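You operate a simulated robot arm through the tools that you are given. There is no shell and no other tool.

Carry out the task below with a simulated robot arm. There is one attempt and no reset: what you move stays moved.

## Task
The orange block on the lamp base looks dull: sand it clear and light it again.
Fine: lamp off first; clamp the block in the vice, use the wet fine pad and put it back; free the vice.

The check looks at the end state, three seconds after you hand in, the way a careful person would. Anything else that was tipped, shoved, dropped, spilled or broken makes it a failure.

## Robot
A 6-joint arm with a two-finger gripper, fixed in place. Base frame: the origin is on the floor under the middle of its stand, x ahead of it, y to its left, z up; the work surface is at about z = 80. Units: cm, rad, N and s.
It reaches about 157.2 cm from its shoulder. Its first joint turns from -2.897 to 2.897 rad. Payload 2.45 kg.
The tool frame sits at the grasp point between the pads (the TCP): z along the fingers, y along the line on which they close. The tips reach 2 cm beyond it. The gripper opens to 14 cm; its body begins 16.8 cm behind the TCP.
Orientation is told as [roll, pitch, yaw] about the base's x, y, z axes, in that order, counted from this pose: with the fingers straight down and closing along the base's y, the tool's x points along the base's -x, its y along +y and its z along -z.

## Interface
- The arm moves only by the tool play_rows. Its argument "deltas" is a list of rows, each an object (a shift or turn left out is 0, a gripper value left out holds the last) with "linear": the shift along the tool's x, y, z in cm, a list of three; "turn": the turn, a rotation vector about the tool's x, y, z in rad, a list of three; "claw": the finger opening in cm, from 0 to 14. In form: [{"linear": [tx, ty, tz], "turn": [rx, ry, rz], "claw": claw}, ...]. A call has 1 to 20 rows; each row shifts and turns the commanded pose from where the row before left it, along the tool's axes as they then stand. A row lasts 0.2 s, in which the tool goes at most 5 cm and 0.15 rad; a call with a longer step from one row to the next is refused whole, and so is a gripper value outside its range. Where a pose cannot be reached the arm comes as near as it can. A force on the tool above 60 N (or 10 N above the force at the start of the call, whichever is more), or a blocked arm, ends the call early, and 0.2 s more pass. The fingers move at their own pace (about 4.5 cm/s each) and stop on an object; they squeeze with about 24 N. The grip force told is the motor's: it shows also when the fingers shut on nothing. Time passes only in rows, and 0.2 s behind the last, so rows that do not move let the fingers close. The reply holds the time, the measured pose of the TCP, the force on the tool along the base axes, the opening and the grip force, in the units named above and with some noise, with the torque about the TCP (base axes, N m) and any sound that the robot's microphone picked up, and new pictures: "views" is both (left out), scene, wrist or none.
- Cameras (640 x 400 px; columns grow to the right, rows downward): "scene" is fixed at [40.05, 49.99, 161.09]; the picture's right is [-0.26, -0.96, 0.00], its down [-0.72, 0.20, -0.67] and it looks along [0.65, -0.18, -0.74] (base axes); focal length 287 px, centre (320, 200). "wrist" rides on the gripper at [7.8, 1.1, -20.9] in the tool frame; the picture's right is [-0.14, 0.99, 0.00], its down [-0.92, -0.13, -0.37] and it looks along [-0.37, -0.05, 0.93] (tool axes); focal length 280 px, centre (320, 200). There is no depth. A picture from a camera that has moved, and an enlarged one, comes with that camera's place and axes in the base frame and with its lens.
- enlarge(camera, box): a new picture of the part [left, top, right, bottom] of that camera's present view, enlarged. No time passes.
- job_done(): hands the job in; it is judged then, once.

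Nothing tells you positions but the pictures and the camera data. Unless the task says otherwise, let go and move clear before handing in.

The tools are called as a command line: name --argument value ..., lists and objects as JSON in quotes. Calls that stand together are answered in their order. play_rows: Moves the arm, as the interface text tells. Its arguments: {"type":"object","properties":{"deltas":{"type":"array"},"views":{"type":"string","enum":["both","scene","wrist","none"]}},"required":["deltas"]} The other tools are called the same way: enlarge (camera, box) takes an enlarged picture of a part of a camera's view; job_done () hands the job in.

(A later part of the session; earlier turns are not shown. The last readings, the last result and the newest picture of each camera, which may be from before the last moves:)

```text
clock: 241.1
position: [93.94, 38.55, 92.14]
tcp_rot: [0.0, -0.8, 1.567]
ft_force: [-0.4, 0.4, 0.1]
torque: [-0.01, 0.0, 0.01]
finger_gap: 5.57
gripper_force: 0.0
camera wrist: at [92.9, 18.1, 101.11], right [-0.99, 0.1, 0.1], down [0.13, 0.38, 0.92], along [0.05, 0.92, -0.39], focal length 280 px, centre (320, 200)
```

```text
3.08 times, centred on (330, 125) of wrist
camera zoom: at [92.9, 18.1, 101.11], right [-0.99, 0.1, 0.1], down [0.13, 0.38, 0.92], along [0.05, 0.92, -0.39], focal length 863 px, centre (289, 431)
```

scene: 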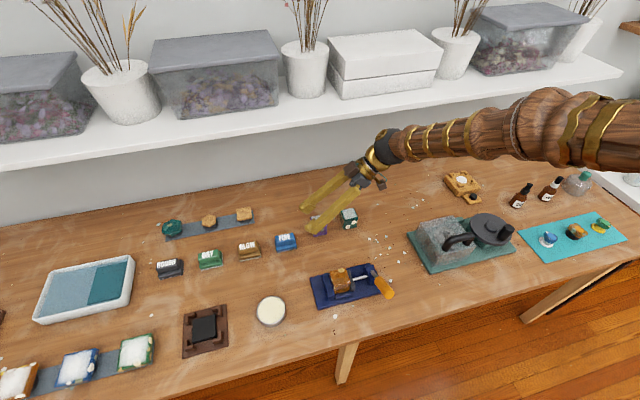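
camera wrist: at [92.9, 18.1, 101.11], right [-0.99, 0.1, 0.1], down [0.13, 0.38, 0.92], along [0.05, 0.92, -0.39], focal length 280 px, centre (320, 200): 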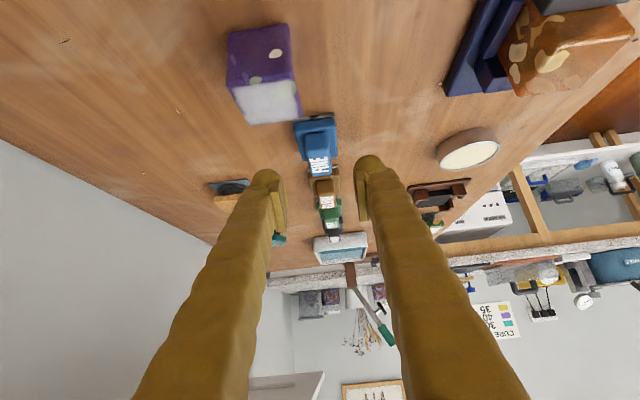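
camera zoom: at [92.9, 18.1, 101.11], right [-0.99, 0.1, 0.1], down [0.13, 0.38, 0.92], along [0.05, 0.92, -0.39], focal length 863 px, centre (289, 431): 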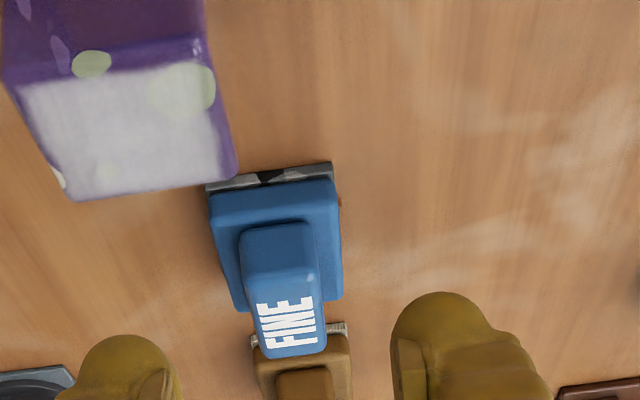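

The FINE pad is back home. Now the vice. The wrist is still in its flipped configuration, so I'll move to free space and swing the tool through the forearm direction to unflip it before working the lever.

play_rows --deltas '[{"linear": [-2.2, 3.4, -0.4], "claw": 5.6}, {"linear": [-2.2, 3.99, -0.35]}, {"linear": [-2.2, 3.99, -0.35]}, {"linear": [-2.2, 3.99, -0.35]}, {"linear": [-2.2, 3.99, -0.35]}, {"linear": [-2.2, 3.99, -0.35]}, {"linear": [-2.2, 3.99, -0.35]}, {"linear": [-2.2, 3.99, -0.35]}, {"linear": [-2.2, 4.2, -0.2]}, {}]' --views "scene"

```text
clock: 243.3
position: [58.45, 50.18, 108.54]
tcp_rot: [0.003, -0.798, 1.569]
ft_force: [0.1, 0.2, 0.6]
torque: [0.0, -0.02, -0.01]
finger_gap: 5.6
gripper_force: 0.1
```

scene: 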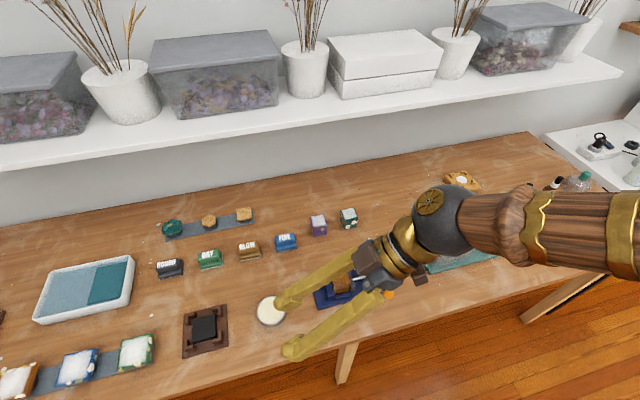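

play_rows --deltas '[{"linear": [0.746, -3.24, -0.166], "turn": [0.0975, 0.0224, 0]}, {"linear": [0.746, -3.24, -0.166], "turn": [0.0975, 0.0224, 0]}, {"linear": [0.746, -3.24, -0.166], "turn": [0.0975, 0.0224, 0]}, {"linear": [0.746, -3.24, -0.166], "turn": [0.0975, 0.0224, 0]}, {"linear": [0.746, -3.24, -0.166], "turn": [0.0975, 0.0224, 0]}, {"linear": [0.746, -3.24, -0.166], "turn": [0.0975, 0.0224, 0]}, {}]' --views "none"

play_rows --deltas '[{"linear": [0.746, -3.24, -0.166], "turn": [0.0975, 0.0224, 0]}, {"linear": [0.746, -3.24, -0.166], "turn": [0.0975, 0.0224, 0]}, {"linear": [0.746, -3.24, -0.166], "turn": [0.0975, 0.0224, 0]}, {"linear": [0.746, -3.24, -0.166], "turn": [0.0975, 0.0224, 0]}, {"linear": [0.746, -3.24, -0.166], "turn": [0.0975, 0.0224, 0]}, {}]' --views "scene"

```text
clock: 244.9
position: [76.84, 43.1, 109.54]
tcp_rot: [-0.553, -0.673, 1.518]
ft_force: [1.0, 0.0, -0.3]
torque: [-0.01, 0.05, 0.02]
finger_gap: 5.61
gripper_force: 0.1
```

```text
clock: 246.3
position: [86.47, 36.2, 116.72]
tcp_rot: [-1.059, -0.412, 1.687]
ft_force: [0.2, -3.1, -1.2]
torque: [0.21, -0.07, 0.32]
finger_gap: 5.61
gripper_force: 0.1
out of reach, approached as far as the arm can: row 3
```

scene: 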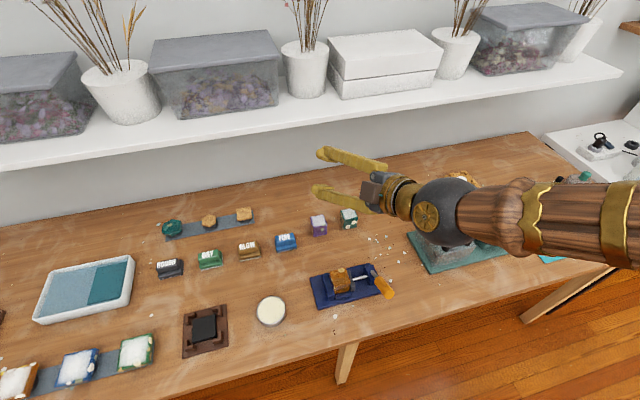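

Only one row was flagged, so it passed through. Now rolling the tool about its own axis to bring the closing axis back to horizontal.

play_rows --deltas '[{"turn": [0, 0, 0.1]}, {"turn": [0, 0, 0.1]}, {"turn": [0, 0, 0.1]}, {"turn": [0, 0, 0.1]}, {"turn": [0, 0, 0.1]}, {"turn": [0, 0, 0.1]}, {"turn": [0, 0, 0.1]}, {"turn": [0, 0, 0.1]}, {"turn": [0, 0, 0.1]}, {"turn": [0, 0, 0.1]}, {"turn": [0, 0, 0.1]}, {}]' --views "scene"

```text
clock: 248.9
position: [86.7, 33.93, 115.74]
tcp_rot: [0.411, -1.019, -0.205]
ft_force: [0.3, -0.4, -0.5]
torque: [-0.02, 0.02, -0.01]
finger_gap: 5.6
gripper_force: 0.1
```

scene: 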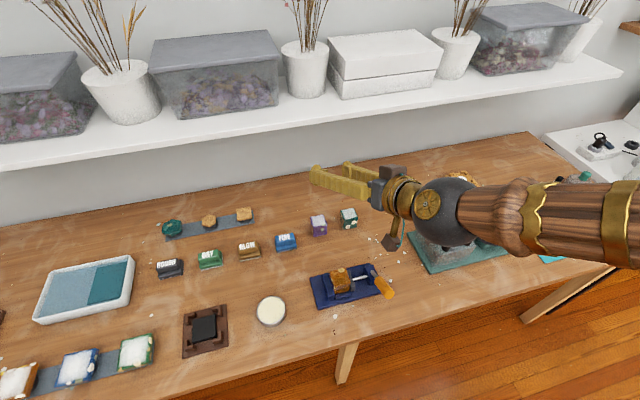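

Close to the orientation I want. Computing the remaining rotation to yaw 0, tilt 0.85 (the lever angle) and applying it.

play_rows --deltas '[{"linear": [0, 0, -1.5], "turn": [0.0814, 0.0632, -0.0284], "claw": 7}, {"turn": [0.0814, 0.0632, -0.0284]}, {"turn": [0.0814, 0.0632, -0.0284]}, {}]' --views "none"

```text
clock: 249.9
position: [85.28, 33.63, 116.44]
tcp_rot: [-0.003, -0.849, 0.001]
ft_force: [0.1, 0.3, -0.1]
torque: [-0.01, -0.05, -0.01]
finger_gap: 7.0
gripper_force: 0.2
```

play_rows --deltas '[{"turn": [0, 0.14, 0]}, {"turn": [0, 0.14, 0]}, {"turn": [0, 0.14, 0]}, {"turn": [0, 0.14, 0]}, {"turn": [0, 0.14, 0]}, {"turn": [0, 0.14, 0]}, {}]' --views "none"

```text
clock: 251.5
position: [83.28, 35.15, 113.85]
tcp_rot: [-0.21, -0.174, -0.015]
ft_force: [0.4, 0.4, 0.0]
torque: [-0.03, 0.0, 0.0]
finger_gap: 7.02
gripper_force: 0.1
out of reach, approached as far as the arm can: row 3, 4, 5, 6
```

It's still flipped. I'll move to a roomier spot nearer the base, then drive the tool through the forearm line with the roll joint at its stop, which forces the wrist to unflip.

play_rows --deltas '[{"linear": [3.06, -1.8, 1.44], "claw": 7}, {"linear": [3.06, -1.8, 1.44]}, {"linear": [3.06, -1.8, 1.44]}, {"linear": [3.06, -1.8, 1.44]}, {"linear": [3.06, -1.8, 1.44]}, {"linear": [3.06, -1.8, 1.44]}, {"linear": [3.06, -1.8, 1.44]}, {"linear": [3.06, -1.8, 1.44]}, {"linear": [3.06, -1.8, 1.44]}, {}]' --views "scene"

```text
clock: 253.7
position: [57.52, 16.74, 99.89]
tcp_rot: [-0.207, -0.174, -0.016]
ft_force: [0.1, -0.4, -0.1]
torque: [0.0, 0.0, 0.0]
finger_gap: 7.03
gripper_force: 0.0
```

scene: 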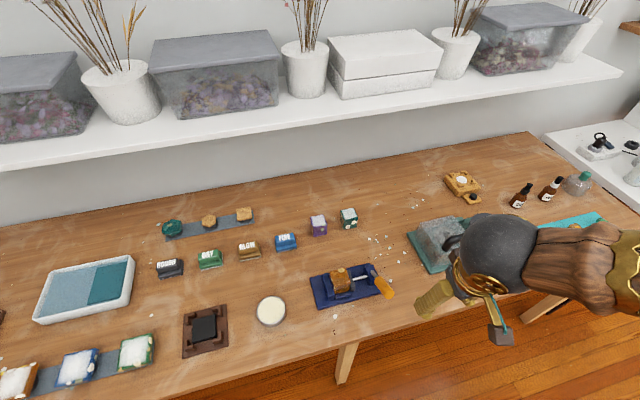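

play_rows --deltas '[{"linear": [-2.389, 2.312, -0.166], "turn": [-0.0696, -0.0719, 0]}, {"linear": [-2.389, 2.312, -0.166], "turn": [-0.0696, -0.0719, 0]}, {"linear": [-2.389, 2.312, -0.166], "turn": [-0.0696, -0.0719, 0]}, {"linear": [-2.389, 2.312, -0.166], "turn": [-0.0696, -0.0719, 0]}, {"linear": [-2.389, 2.312, -0.166], "turn": [-0.0696, -0.0719, 0]}, {"linear": [-2.389, 2.312, -0.166], "turn": [-0.0696, -0.0719, 0]}, {"linear": [-2.389, 2.312, -0.166], "turn": [-0.0696, -0.0719, 0]}, {"linear": [-2.389, 2.312, -0.166], "turn": [-0.0696, -0.0719, 0]}, {}]' --views "none"

play_rows --deltas '[{"linear": [-2.389, 2.312, -0.166], "turn": [-0.0696, -0.0719, 0]}, {"linear": [-2.389, 2.312, -0.166], "turn": [-0.0696, -0.0719, 0]}, {"linear": [-2.389, 2.312, -0.166], "turn": [-0.0696, -0.0719, 0]}, {"linear": [-2.389, 2.312, -0.166], "turn": [-0.0696, -0.0719, 0]}, {"linear": [-2.389, 2.312, -0.166], "turn": [-0.0696, -0.0719, 0]}, {}]' --views "scene"

```text
clock: 255.7
position: [72.52, 35.38, 109.22]
tcp_rot: [0.381, -0.75, -0.076]
ft_force: [-0.8, 0.1, -0.7]
torque: [0.0, -0.05, -0.01]
finger_gap: 6.99
gripper_force: 0.1
out of reach, approached as far as the arm can: row 7, 8
```

```text
clock: 257.1
position: [76.17, 43.85, 122.92]
tcp_rot: [1.026, -1.014, -0.438]
ft_force: [-0.1, -0.1, 0.1]
torque: [0.01, 0.03, -0.02]
finger_gap: 7.02
gripper_force: 0.0
```

scene: 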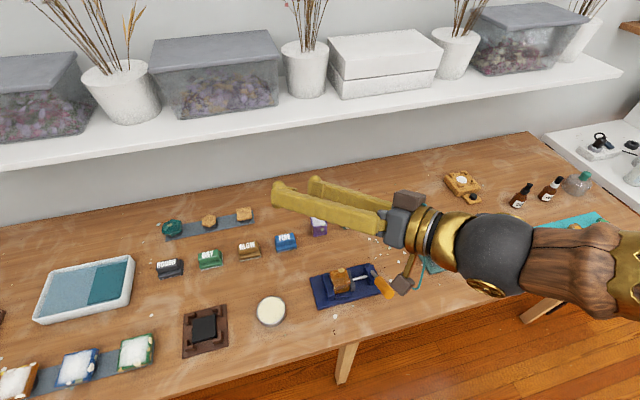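

Passed through with only two flagged rows. Now swinging down on the left side to vertical, yaw 0; if it's unflipped this will go without flags.

play_rows --deltas '[{"linear": [2.785, -1.8, -0.165], "turn": [0.054, 0.0836, 0.0111]}, {"linear": [2.785, -1.8, -0.165], "turn": [0.054, 0.0836, 0.0111]}, {"linear": [2.785, -1.8, -0.165], "turn": [0.054, 0.0836, 0.0111]}, {"linear": [2.785, -1.8, -0.165], "turn": [0.054, 0.0836, 0.0111]}, {"linear": [2.785, -1.8, -0.165], "turn": [0.054, 0.0836, 0.0111]}, {"linear": [2.785, -1.8, -0.165], "turn": [0.054, 0.0836, 0.0111]}, {"linear": [2.785, -1.8, -0.165], "turn": [0.054, 0.0836, 0.0111]}, {"linear": [2.785, -1.8, -0.165], "turn": [0.054, 0.0836, 0.0111]}, {"linear": [2.785, -1.8, -0.165], "turn": [0.054, 0.0836, 0.0111]}, {}]' --views "none"

play_rows --deltas '[{"linear": [2.785, -1.8, -0.165], "turn": [0.054, 0.0836, 0.0111]}, {"linear": [2.785, -1.8, -0.165], "turn": [0.054, 0.0836, 0.0111]}, {"linear": [2.785, -1.8, -0.165], "turn": [0.054, 0.0836, 0.0111]}, {"linear": [2.785, -1.8, -0.165], "turn": [0.054, 0.0836, 0.0111]}, {}]' --views "scene"

```text
clock: 259.3
position: [61.67, 31.28, 101.17]
tcp_rot: [0.217, -0.336, 0.011]
ft_force: [0.2, 0.2, 0.9]
torque: [0.02, 0.01, -0.01]
finger_gap: 7.0
gripper_force: 0.2
```

```text
clock: 260.5
position: [50.92, 24.2, 98.7]
tcp_rot: [0.0, -0.001, 0.001]
ft_force: [-0.6, -1.0, 0.4]
torque: [0.01, 0.0, -0.01]
finger_gap: 6.97
gripper_force: 0.0
```

scene: 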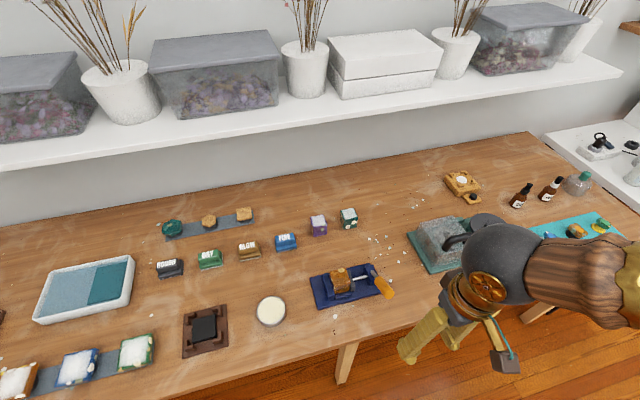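

The wrist is unflipped and the tool is vertical again. Now I'll approach the lever the same way as before, in line with its angle.

play_rows --deltas '[{"linear": [-3.6, 0.2, -1.8], "claw": 7}, {"linear": [-3.7, 0.2, -1.8]}, {"linear": [-3.7, 0.2, -1.7]}, {"turn": [0, -0.1413, 0]}, {"turn": [0, -0.1413, 0]}, {"turn": [0, -0.1413, 0]}, {"turn": [0, -0.1413, 0]}, {"turn": [0, -0.1413, 0]}, {"turn": [0, -0.1413, 0]}, {"linear": [2.5, 0, 0.4]}, {"linear": [2.5, 0, 0.4]}, {"linear": [2.45, 0, 0.43]}, {}]' --views "both"

enlarge --camera "wrist" --box '[270, 70, 420, 190]'

```text
clock: 263.3
position: [58.05, 24.67, 97.43]
tcp_rot: [0.001, -0.849, 0.001]
ft_force: [0.0, -0.6, 0.6]
torque: [-0.01, 0.0, 0.02]
finger_gap: 7.02
gripper_force: 0.0
camera wrist: at [37.19, 25.62, 105.32], right [0.09, 0.99, 0.1], down [0.33, -0.13, 0.93], along [0.94, -0.05, -0.34], focal length 280 px, centre (320, 200)
```

scene: 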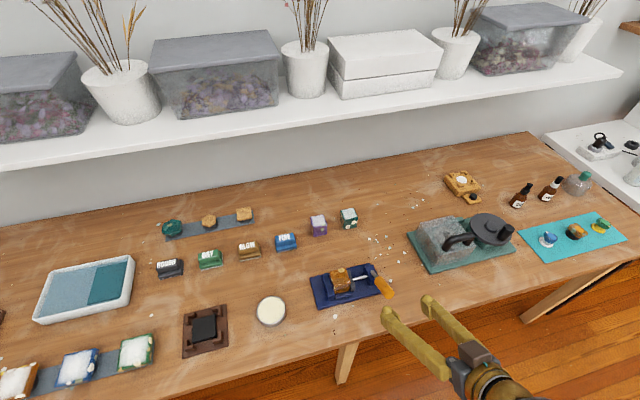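
wrist: 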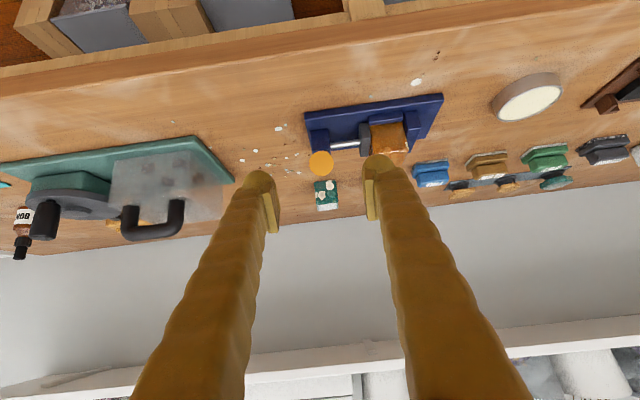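

```text
3.33 times, centred on (345, 130) of wrist
camera zoom: at [37.19, 25.62, 105.32], right [0.09, 0.99, 0.1], down [0.33, -0.13, 0.93], along [0.94, -0.05, -0.34], focal length 935 px, centre (237, 433)
```

zoom: 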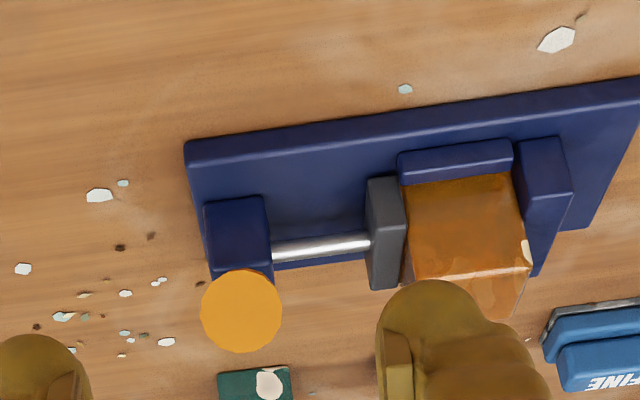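

Same approach pose as before. Moving in to grip the handle.

play_rows --deltas '[{"linear": [0, 0.05, 3], "claw": 7}, {"linear": [0, 0.05, 3]}, {"linear": [0, 0.04, 3]}, {"linear": [0, 0, 1.9]}, {}]' --views "none"

play_rows --deltas '[{"claw": 0}, {"claw": 0}, {"claw": 0}, {"claw": 0}, {"claw": 0}, {}]' --views "wrist"

enlarge --camera "wrist" --box '[230, 80, 420, 240]'

```text
clock: 264.5
position: [66.09, 24.81, 90.19]
tcp_rot: [0.001, -0.85, 0.002]
ft_force: [-0.9, -0.3, 0.4]
torque: [-0.02, 0.0, -0.01]
finger_gap: 7.0
gripper_force: 0.1
```

```text
clock: 265.9
position: [66.09, 24.77, 90.32]
tcp_rot: [0.003, -0.849, 0.001]
ft_force: [2.4, 19.9, -3.5]
torque: [0.07, 0.12, 0.22]
finger_gap: 2.64
gripper_force: 44.8
camera wrist: at [45.32, 25.77, 98.17], right [0.09, 0.99, 0.1], down [0.33, -0.13, 0.93], along [0.94, -0.05, -0.34], focal length 280 px, centre (320, 200)
```

wrist: 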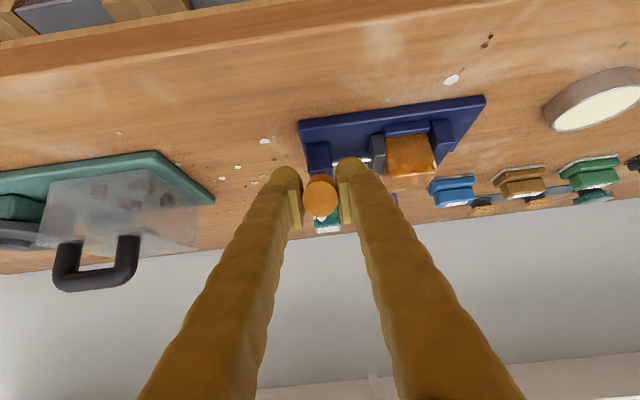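

```text
2.50 times, centred on (325, 160) of wrist
camera zoom: at [45.32, 25.77, 98.17], right [0.09, 0.99, 0.1], down [0.33, -0.13, 0.93], along [0.94, -0.05, -0.34], focal length 701 px, centre (308, 300)
```

zoom: 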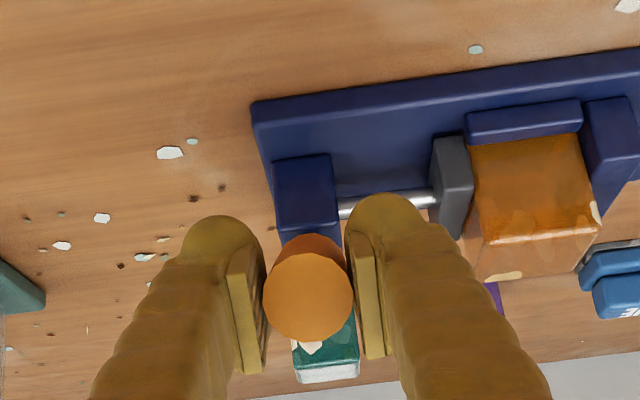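

Gripped. Swinging the lever back up, in line with its arc.

play_rows --deltas '[{"linear": [-0.345, 0.08, 0.005], "turn": [0, 0.03, 0], "claw": 0}, {"linear": [-0.46, 0, 0.009], "turn": [0, 0.04, 0]}, {"linear": [-0.46, 0, 0.009], "turn": [0, 0.04, 0]}, {"linear": [-0.46, 0, 0.009], "turn": [0, 0.04, 0]}, {}]' --views "none"

play_rows --deltas '[{"linear": [-0.46, 0, 0.009], "turn": [0, 0.04, 0], "claw": 0}, {"linear": [-0.46, 0, 0.009], "turn": [0, 0.04, 0]}, {"linear": [-0.46, 0, 0.009], "turn": [0, 0.04, 0]}, {"linear": [-0.46, 0, 0.009], "turn": [0, 0.04, 0]}, {"linear": [-0.46, 0, 0.009], "turn": [0, 0.04, 0]}, {}]' --views "wrist"

enlarge --camera "wrist" --box '[230, 80, 420, 240]'

```text
clock: 267.1
position: [67.36, 24.74, 91.51]
tcp_rot: [0.0, -0.699, 0.002]
ft_force: [-26.9, 2.0, 11.0]
torque: [0.03, 0.82, -0.02]
finger_gap: 2.62
gripper_force: 45.1
```

```text
clock: 268.5
position: [69.24, 24.76, 92.79]
tcp_rot: [0.0, -0.5, 0.001]
ft_force: [-11.8, -10.1, 19.7]
torque: [-0.11, -0.35, -0.05]
finger_gap: 2.64
gripper_force: 44.8
camera wrist: at [52.45, 25.82, 107.33], right [0.12, 0.99, 0.07], down [0.63, -0.13, 0.76], along [0.77, -0.05, -0.64], focal length 280 px, centre (320, 200)
```

wrist: 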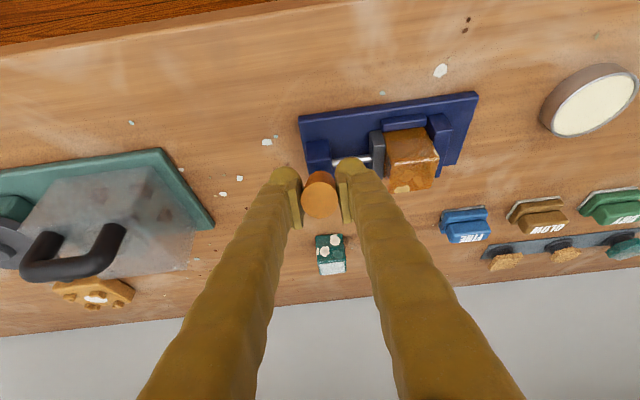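

```text
2.50 times, centred on (325, 160) of wrist
camera zoom: at [52.45, 25.82, 107.33], right [0.12, 0.99, 0.07], down [0.63, -0.13, 0.76], along [0.77, -0.05, -0.64], focal length 701 px, centre (308, 300)
```

zoom: 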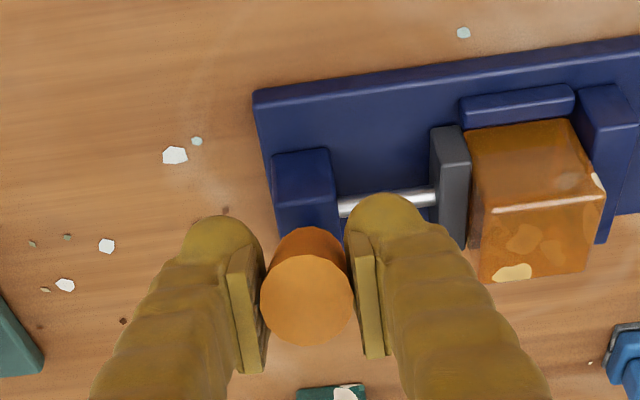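

play_rows --deltas '[{"linear": [-0.46, -0.03, 0.009], "turn": [0, 0.04, 0], "claw": 0}, {"linear": [-0.46, 0, 0.009], "turn": [0, 0.04, 0]}, {"linear": [-0.46, 0, 0.009], "turn": [0, 0.04, 0]}, {"linear": [-0.46, 0, 0.009], "turn": [0, 0.04, 0]}, {"linear": [-0.46, 0, 0.009], "turn": [0, 0.04, 0]}, {}]' --views "none"

play_rows --deltas '[{"linear": [-0.46, 0, 0.009], "turn": [0, 0.04, 0], "claw": 0}, {"linear": [-0.46, 0, 0.009], "turn": [0, 0.04, 0]}, {"linear": [-0.46, 0, 0.009], "turn": [0, 0.04, 0]}, {"linear": [-0.46, 0, 0.009], "turn": [0, 0.04, 0]}, {}]' --views "wrist"

enlarge --camera "wrist" --box '[230, 80, 420, 240]'

```text
clock: 269.9
position: [71.37, 24.84, 93.65]
tcp_rot: [0.002, -0.299, 0.003]
ft_force: [-11.5, -2.6, 15.4]
torque: [-0.02, 0.47, -0.04]
finger_gap: 2.61
gripper_force: 45.0
```

```text
clock: 271.1
position: [73.24, 24.85, 94.11]
tcp_rot: [0.003, -0.139, 0.002]
ft_force: [-7.6, -14.9, 15.5]
torque: [-0.18, 0.37, 0.05]
finger_gap: 2.64
gripper_force: 45.3
camera wrist: at [62.61, 25.81, 113.58], right [0.13, 0.99, 0.02], down [0.86, -0.13, 0.49], along [0.49, -0.05, -0.87], focal length 280 px, centre (320, 200)
```

wrist: 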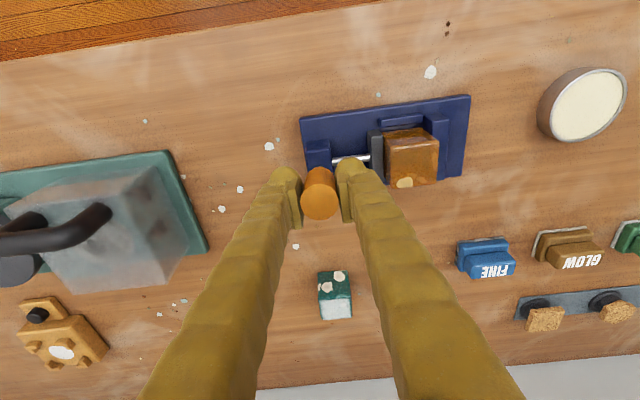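

```text
2.50 times, centred on (325, 160) of wrist
camera zoom: at [62.61, 25.81, 113.58], right [0.13, 0.99, 0.02], down [0.86, -0.13, 0.49], along [0.49, -0.05, -0.87], focal length 701 px, centre (308, 300)
```

zoom: 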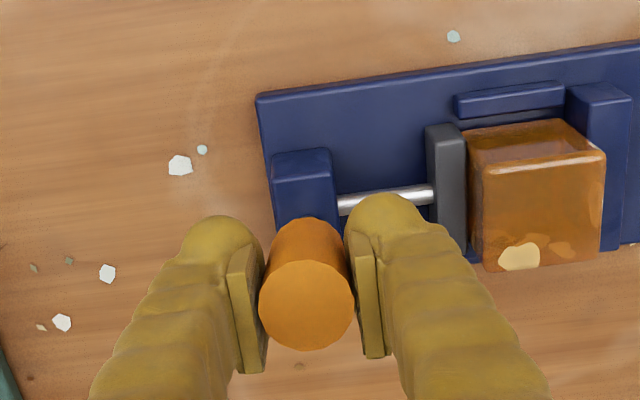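

play_rows --deltas '[{"linear": [-0.46, -0.05, 0.009], "turn": [0, 0.04, 0], "claw": 0}, {"linear": [-0.46, 0, 0.009], "turn": [0, 0.04, 0]}, {}]' --views "none"

play_rows --deltas '[{"linear": [-0.4, 0, 0.009], "turn": [0, 0.035, 0], "claw": 0}, {"linear": [-0.3, 0, 0.005], "turn": [0, 0.024, 0]}, {}]' --views "wrist"

enlarge --camera "wrist" --box '[230, 80, 420, 240]'

```text
clock: 271.9
position: [74.15, 24.72, 94.03]
tcp_rot: [0.003, -0.06, 0.001]
ft_force: [-8.3, -1.3, 11.5]
torque: [0.01, 0.58, -0.01]
finger_gap: 2.63
gripper_force: 45.1
```

```text
clock: 272.7
position: [74.78, 24.88, 94.23]
tcp_rot: [0.0, 0.0, 0.002]
ft_force: [-13.6, -7.2, 2.7]
torque: [-0.09, 1.25, 0.0]
finger_gap: 2.62
gripper_force: 45.1
camera wrist: at [67.01, 25.83, 114.97], right [0.14, 0.99, 0.0], down [0.92, -0.13, 0.37], along [0.36, -0.05, -0.93], focal length 280 px, centre (320, 200)
```

wrist: 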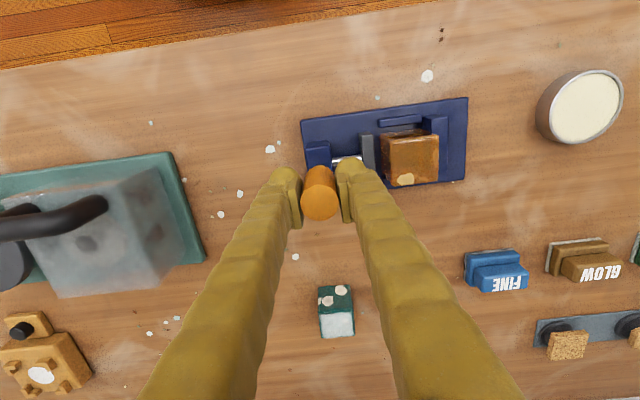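

```text
2.50 times, centred on (325, 160) of wrist
camera zoom: at [67.01, 25.83, 114.97], right [0.14, 0.99, 0.0], down [0.92, -0.13, 0.37], along [0.36, -0.05, -0.93], focal length 701 px, centre (308, 300)
```

zoom: 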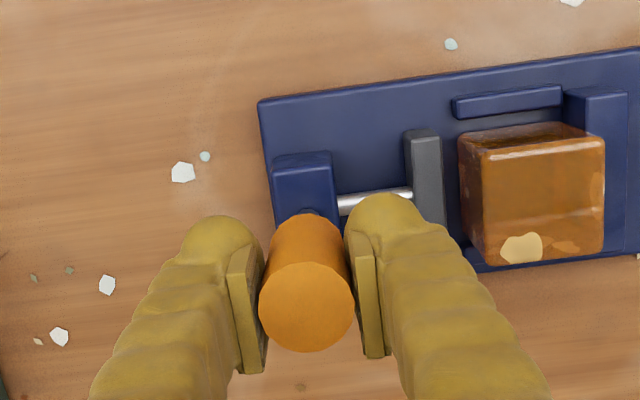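

The jaw has opened away from the block. A few more millimetres to bring the lever fully upright, as it was.

play_rows --deltas '[{"linear": [-0.2, 0, 0], "claw": 0}, {"linear": [-0.15, 0, 0]}, {}]' --views "none"

play_rows --deltas '[{"linear": [-0.12, 0, 0], "claw": 0}, {}]' --views "none"

```text
clock: 273.5
position: [75.15, 24.79, 94.06]
tcp_rot: [0.0, 0.001, 0.001]
ft_force: [-15.0, -7.1, 0.7]
torque: [-0.07, 1.32, 0.0]
finger_gap: 2.63
gripper_force: 45.0
```

```text
clock: 274.1
position: [75.22, 24.79, 94.09]
tcp_rot: [0.002, -0.001, 0.001]
ft_force: [-14.5, -7.2, -2.6]
torque: [-0.05, 1.27, -0.02]
finger_gap: 2.63
gripper_force: 45.1
```

play_rows --deltas '[{"linear": [-0.12, 0, 0], "claw": 0}, {}]' --views "none"

play_rows --deltas '[{"linear": [-0.1, 0, 0], "claw": 0}, {}]' --views "wrist"

enlarge --camera "wrist" --box '[230, 80, 420, 240]'

```text
clock: 274.7
position: [75.29, 24.91, 94.1]
tcp_rot: [0.0, 0.0, 0.003]
ft_force: [-25.6, -1.1, -3.6]
torque: [-0.04, 1.07, -0.03]
finger_gap: 2.61
gripper_force: 45.4
```

```text
clock: 275.3
position: [75.48, 24.77, 94.05]
tcp_rot: [-0.001, 0.001, 0.002]
ft_force: [-32.4, 0.5, -4.2]
torque: [0.0, 0.43, -0.01]
finger_gap: 2.64
gripper_force: 44.6
camera wrist: at [67.65, 25.82, 114.97], right [0.14, 0.99, 0.0], down [0.92, -0.13, 0.37], along [0.37, -0.05, -0.93], focal length 280 px, centre (320, 200)
```

wrist: 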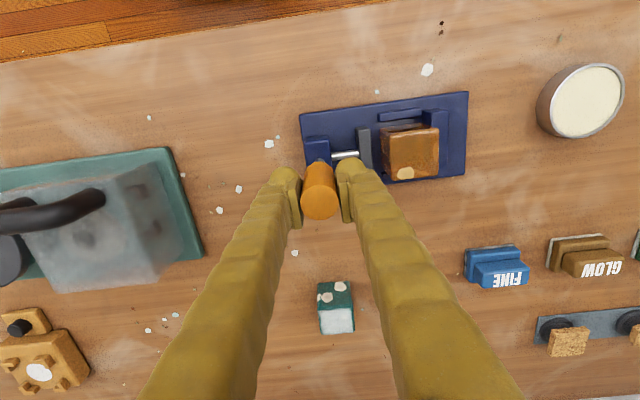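

```text
2.50 times, centred on (325, 160) of wrist
camera zoom: at [67.65, 25.82, 114.97], right [0.14, 0.99, 0.0], down [0.92, -0.13, 0.37], along [0.37, -0.05, -0.93], focal length 701 px, centre (308, 300)
```

zoom: 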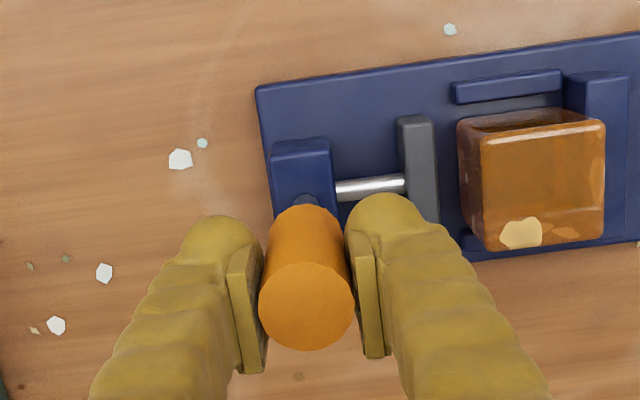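

The lever is at its upright stop and the vice is fully open. Releasing the lever and rising.

play_rows --deltas '[{"linear": [0.25, 0, 0], "claw": 0}, {"claw": 4}, {"claw": 6}, {"claw": 7}, {"claw": 7}, {"linear": [0, 0, -2]}, {"linear": [0, 0, -3]}, {"linear": [0, 0, -4]}, {"linear": [0, 0, -4]}, {}]' --views "both"

enlarge --camera "wrist" --box '[270, 70, 430, 190]'

enlarge --camera "scene" --box '[300, 230, 396, 310]'

```text
clock: 277.5
position: [75.09, 24.68, 107.15]
tcp_rot: [0.003, 0.0, 0.001]
ft_force: [0.6, -0.2, 0.7]
torque: [-0.02, -0.01, -0.02]
finger_gap: 7.01
gripper_force: 0.0
camera wrist: at [67.48, 25.75, 128.03], right [0.14, 0.99, 0.0], down [0.92, -0.13, 0.37], along [0.37, -0.05, -0.93], focal length 280 px, centre (320, 200)
```

scene: 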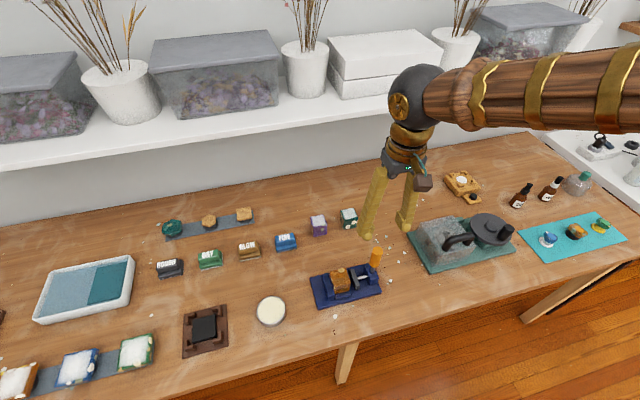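
wrist: 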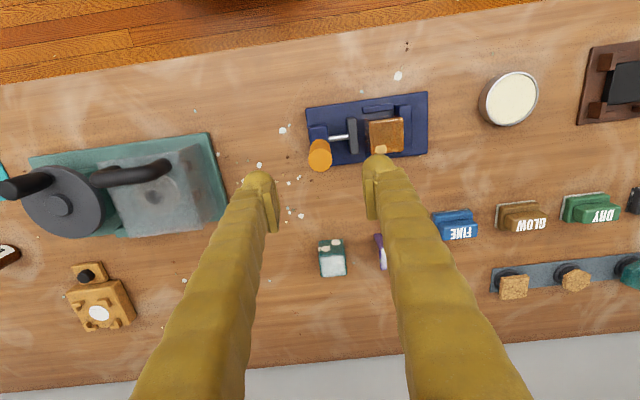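

```text
3.33 times, centred on (350, 130) of wrist
camera zoom: at [67.48, 25.75, 128.03], right [0.14, 0.99, 0.0], down [0.92, -0.13, 0.37], along [0.37, -0.05, -0.93], focal length 935 px, centre (220, 433)
```

zoom: 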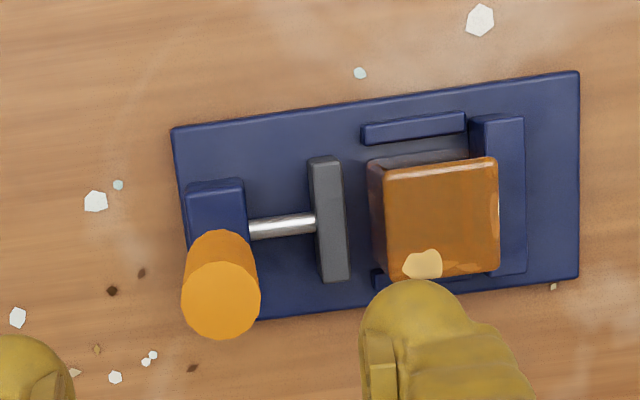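

```text
5.00 times, centred on (348, 270) of scene
camera zoom: at [40.05, 49.99, 161.09], right [-0.26, -0.96, 0.0], down [-0.72, 0.2, -0.67], along [0.65, -0.18, -0.74], focal length 1433 px, centre (180, -150)
```

zoom: 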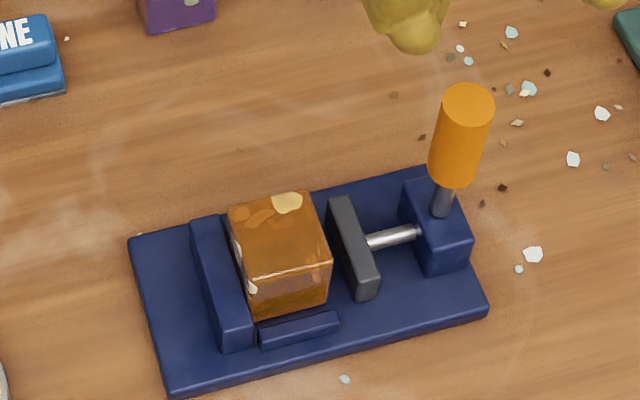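

The block looks clear, the vice is open and the lever is upright. Now I'll fetch the block: move over it, tilt and turn to yaw -90° as when I placed it.

play_rows --deltas '[{"linear": [0, 3.3, 0], "claw": 8}, {"linear": [0, 3.3, 0]}, {"linear": [0, 3.3, 0]}, {"turn": [0, -0.1095, 0]}, {"turn": [0, -0.1095, 0]}, {"turn": [0, -0.1095, 0]}, {"turn": [0, -0.1095, 0]}, {}]' --views "none"

play_rows --deltas '[{"turn": [0.0606, 0, 0.1293]}, {"turn": [0.0606, 0, 0.1293]}, {"turn": [0.0606, 0, 0.1293]}, {"turn": [0.0606, 0, 0.1293]}, {"turn": [0.0606, 0, 0.1293]}, {"turn": [0.0606, 0, 0.1293]}, {"turn": [0.0606, 0, 0.1293]}, {"turn": [0.0606, 0, 0.1293]}, {"turn": [0.0606, 0, 0.1293]}, {"turn": [0.0606, 0, 0.1293]}, {"turn": [0.0606, 0, 0.1293]}, {}]' --views "both"

enlarge --camera "wrist" --box '[230, 40, 400, 200]'

```text
clock: 279.3
position: [75.27, 34.65, 107.25]
tcp_rot: [0.001, -0.439, 0.003]
ft_force: [-0.1, 0.5, 0.0]
torque: [0.0, 0.0, -0.01]
finger_gap: 8.0
gripper_force: 0.1
```

```text
clock: 281.9
position: [75.24, 34.67, 107.05]
tcp_rot: [0.001, -0.437, -1.57]
ft_force: [0.0, 0.5, 0.3]
torque: [0.0, 0.01, 0.0]
finger_gap: 7.98
gripper_force: 0.0
camera wrist: at [76.33, 50.61, 122.71], right [0.99, -0.12, 0.06], down [-0.13, -0.68, 0.72], along [-0.05, -0.72, -0.69], focal length 280 px, centre (320, 200)
```

scene: 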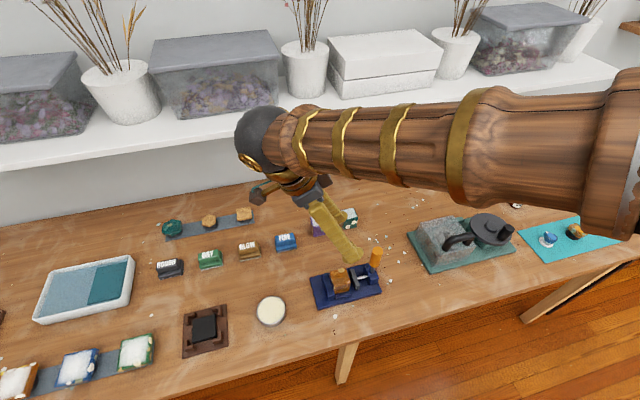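
wrist: 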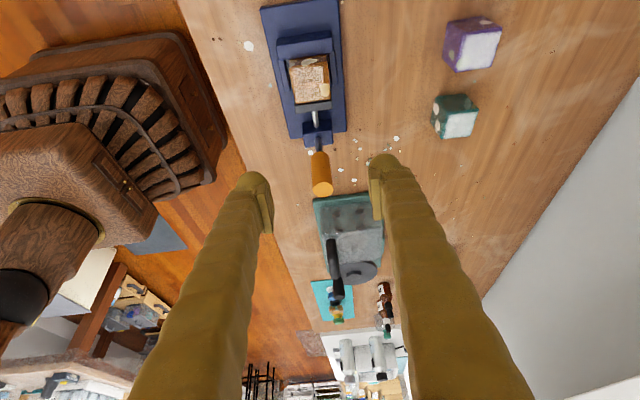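

```text
2.50 times, centred on (315, 120) of wrist
camera zoom: at [76.33, 50.61, 122.71], right [0.99, -0.12, 0.06], down [-0.13, -0.68, 0.72], along [-0.05, -0.72, -0.69], focal length 701 px, centre (332, 400)
```

zoom: 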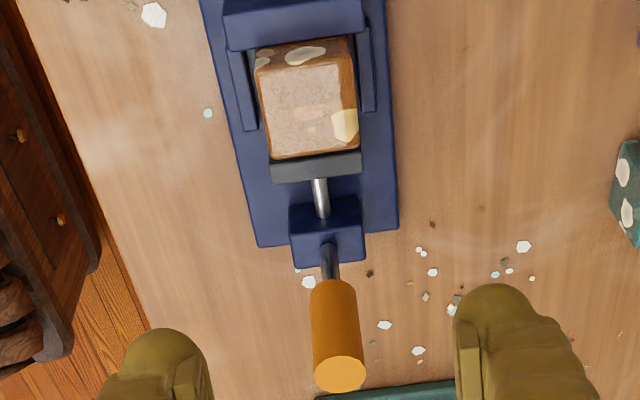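

From this side the top face looks pale. I need to see whether that's a reflection or leftover haze, so I'll zoom in.

enlarge --camera "wrist" --box '[280, 40, 345, 110]'

enlarge --camera "scene" --box '[325, 255, 365, 300]'

```text
5.71 times, centred on (312, 75) of wrist
camera zoom: at [76.33, 50.61, 122.71], right [0.99, -0.12, 0.06], down [-0.13, -0.68, 0.72], along [-0.05, -0.72, -0.69], focal length 1602 px, centre (363, 914)
```

zoom: 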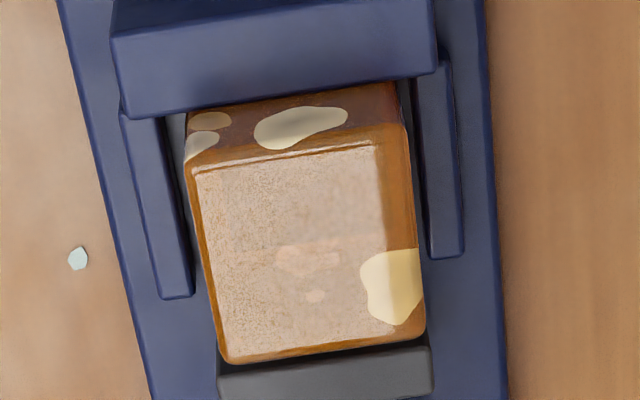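

```text
8.89 times, centred on (345, 278) of scene
camera zoom: at [40.05, 49.99, 161.09], right [-0.26, -0.96, 0.0], down [-0.72, 0.2, -0.67], along [0.65, -0.18, -0.74], focal length 2548 px, centre (98, -489)
```

zoom: 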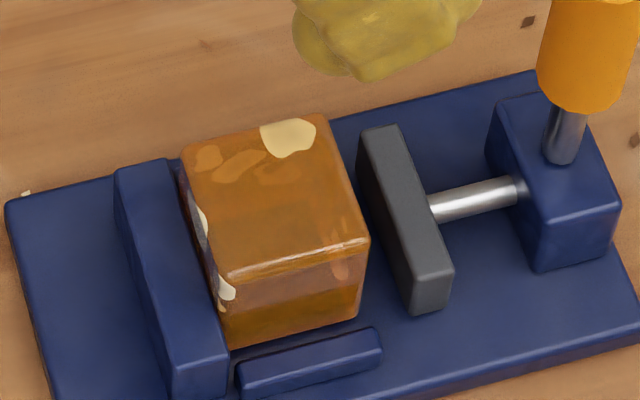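

That's a mirror-like reflection. The scene view shows clear, glossy amber, so the surface is polished. The block is at (75.24, 34.25). Descending to grip it.

play_rows --deltas '[{"linear": [0.8, 0, 2.2], "claw": 8}, {"linear": [0.9, 0, 2.2]}, {"linear": [1.0, 0, 2.14]}, {"linear": [1.0, 0, 2.14]}, {"linear": [1.0, 0, 2.14]}, {"linear": [1.0, 0, 2.14]}, {"linear": [0.8, 0, 1.7]}, {}]' --views "both"

enlarge --camera "wrist" --box '[230, 60, 400, 240]'

enlarge --camera "scene" --box '[300, 230, 396, 310]'

```text
clock: 283.7
position: [75.12, 34.35, 91.04]
tcp_rot: [0.0, -0.436, -1.569]
ft_force: [0.5, -0.3, 0.2]
torque: [0.01, -0.03, 0.02]
finger_gap: 7.98
gripper_force: 0.0
camera wrist: at [76.31, 50.28, 106.63], right [0.99, -0.12, 0.06], down [-0.13, -0.68, 0.72], along [-0.05, -0.72, -0.69], focal length 280 px, centre (320, 200)
```

scene: 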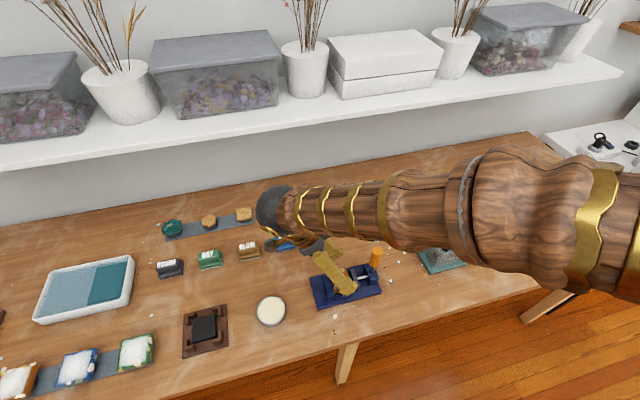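
wrist: 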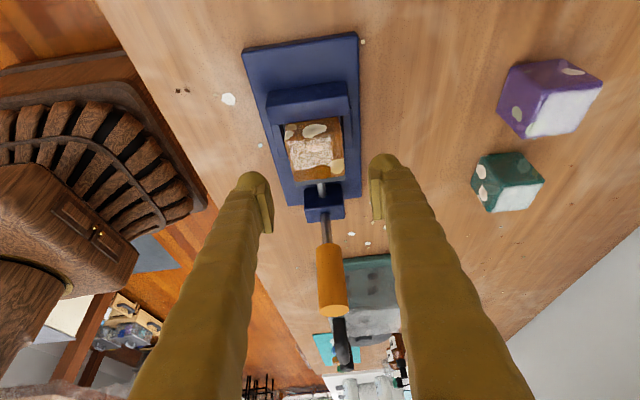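

```text
2.22 times, centred on (315, 150) of wrist
camera zoom: at [76.31, 50.28, 106.63], right [0.99, -0.12, 0.06], down [-0.13, -0.68, 0.72], along [-0.05, -0.72, -0.69], focal length 623 px, centre (331, 311)
```

zoom: 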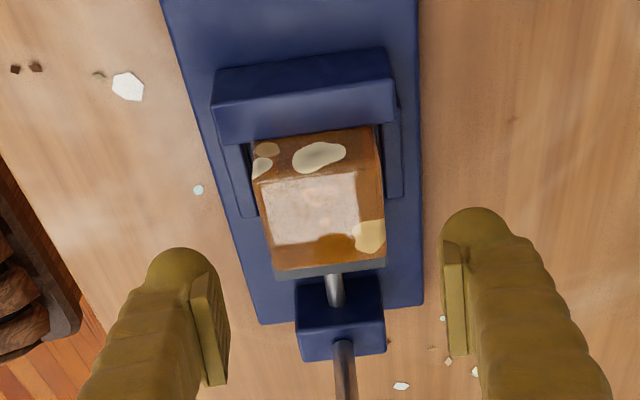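

```text
5.00 times, centred on (348, 270) of scene
camera zoom: at [40.05, 49.99, 161.09], right [-0.26, -0.96, 0.0], down [-0.72, 0.2, -0.67], along [0.65, -0.18, -0.74], focal length 1433 px, centre (180, -150)
```

zoom: 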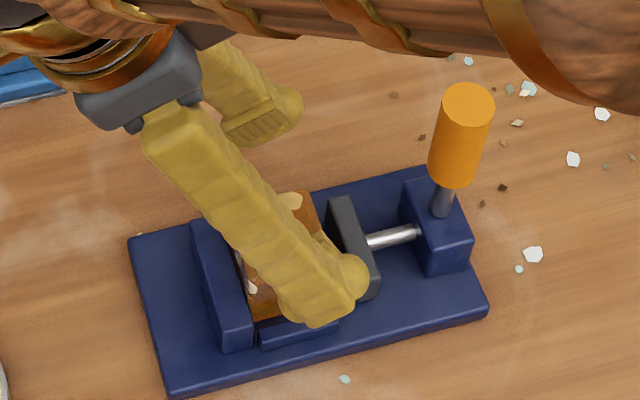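

The white patch moved with the viewpoint, so it is a reflection. Continuing down.

play_rows --deltas '[{"linear": [0.424, 0.1, 0.906], "claw": 8}, {"linear": [0.424, 0, 0.906]}, {"linear": [0.424, 0, 0.906]}, {"linear": [0.424, 0, 0.906]}, {"linear": [0.34, 0, 0.725]}, {"linear": [0.254, 0, 0.543]}, {"linear": [0.17, 0, 0.362]}, {}]' --views "both"

enlarge --camera "wrist" --box '[230, 60, 400, 240]'

enlarge --camera "scene" --box '[310, 240, 370, 310]'

```text
clock: 285.5
position: [75.36, 34.31, 85.35]
tcp_rot: [0.001, -0.436, -1.568]
ft_force: [-0.3, 0.6, 0.5]
torque: [-0.01, -0.04, -0.02]
finger_gap: 7.99
gripper_force: 0.2
camera wrist: at [76.44, 50.22, 100.9], right [0.99, -0.12, 0.06], down [-0.13, -0.68, 0.72], along [-0.05, -0.72, -0.69], focal length 280 px, centre (320, 200)
```

scene: 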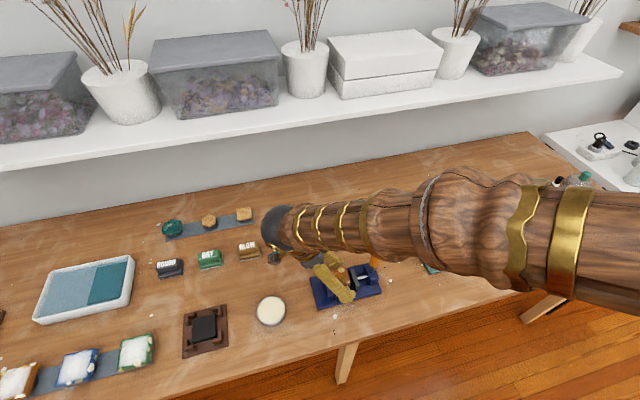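
wrist: 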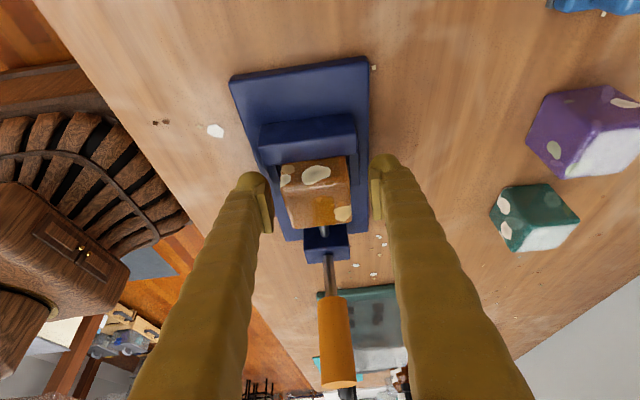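

```text
2.22 times, centred on (315, 150) of wrist
camera zoom: at [76.44, 50.22, 100.9], right [0.99, -0.12, 0.06], down [-0.13, -0.68, 0.72], along [-0.05, -0.72, -0.69], focal length 623 px, centre (331, 311)
```

zoom: 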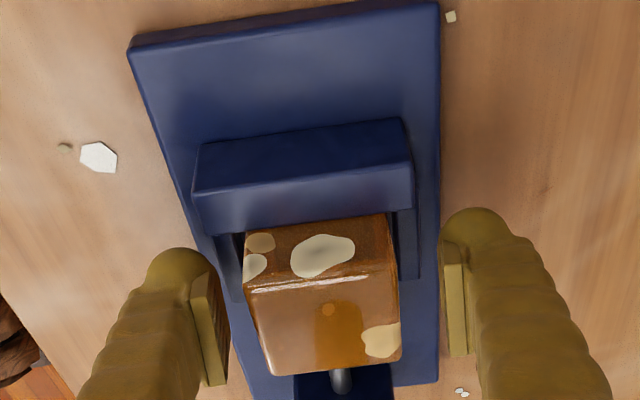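

```text
5.71 times, centred on (340, 275) of scene
camera zoom: at [40.05, 49.99, 161.09], right [-0.26, -0.96, 0.0], down [-0.72, 0.2, -0.67], along [0.65, -0.18, -0.74], focal length 1638 px, centre (206, -229)
```

zoom: 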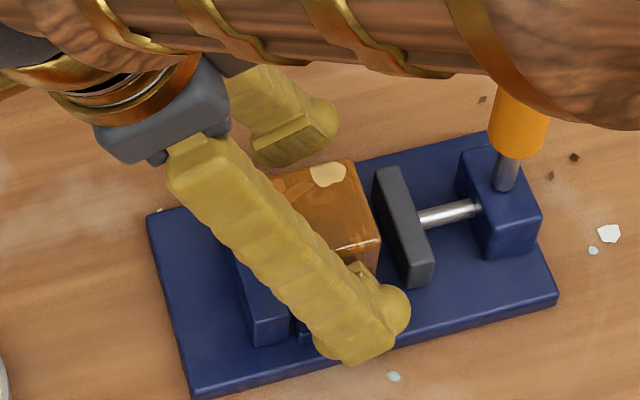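

Lowering the last few millimetres, then gripping.

play_rows --deltas '[{"linear": [0.15, -0.08, 0.32], "claw": 8}, {}]' --views "none"

play_rows --deltas '[{"claw": 0}, {"claw": 0}, {"claw": 0}, {"claw": 0}, {"claw": 0}, {"claw": 0}]' --views "wrist"

enlarge --camera "wrist" --box '[230, 60, 400, 240]'

```text
clock: 286.1
position: [75.24, 34.4, 84.98]
tcp_rot: [0.001, -0.437, -1.569]
ft_force: [-0.6, 0.6, 0.2]
torque: [0.0, 0.04, 0.0]
finger_gap: 8.0
gripper_force: 0.0
```

```text
clock: 287.5
position: [75.24, 34.3, 85.01]
tcp_rot: [0.0, -0.436, -1.567]
ft_force: [-0.4, 0.4, 0.2]
torque: [-0.01, 0.02, -0.06]
finger_gap: 5.04
gripper_force: 23.8
camera wrist: at [76.35, 50.24, 100.56], right [0.99, -0.12, 0.06], down [-0.13, -0.68, 0.72], along [-0.05, -0.72, -0.69], focal length 280 px, centre (320, 200)
```

wrist: 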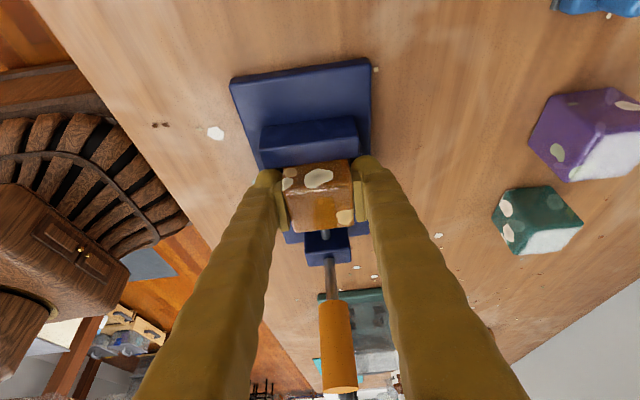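

```text
2.22 times, centred on (315, 150) of wrist
camera zoom: at [76.35, 50.24, 100.56], right [0.99, -0.12, 0.06], down [-0.13, -0.68, 0.72], along [-0.05, -0.72, -0.69], focal length 623 px, centre (331, 311)
```

zoom: 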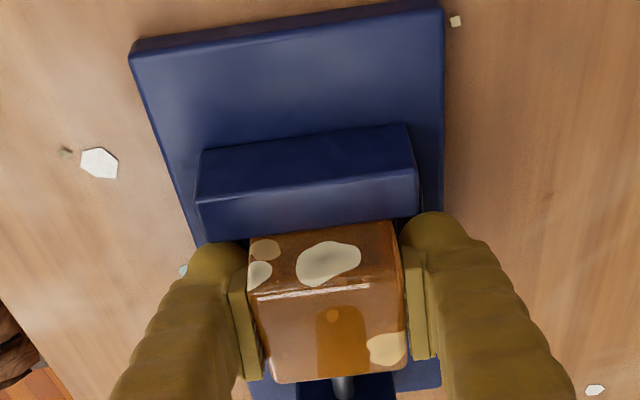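

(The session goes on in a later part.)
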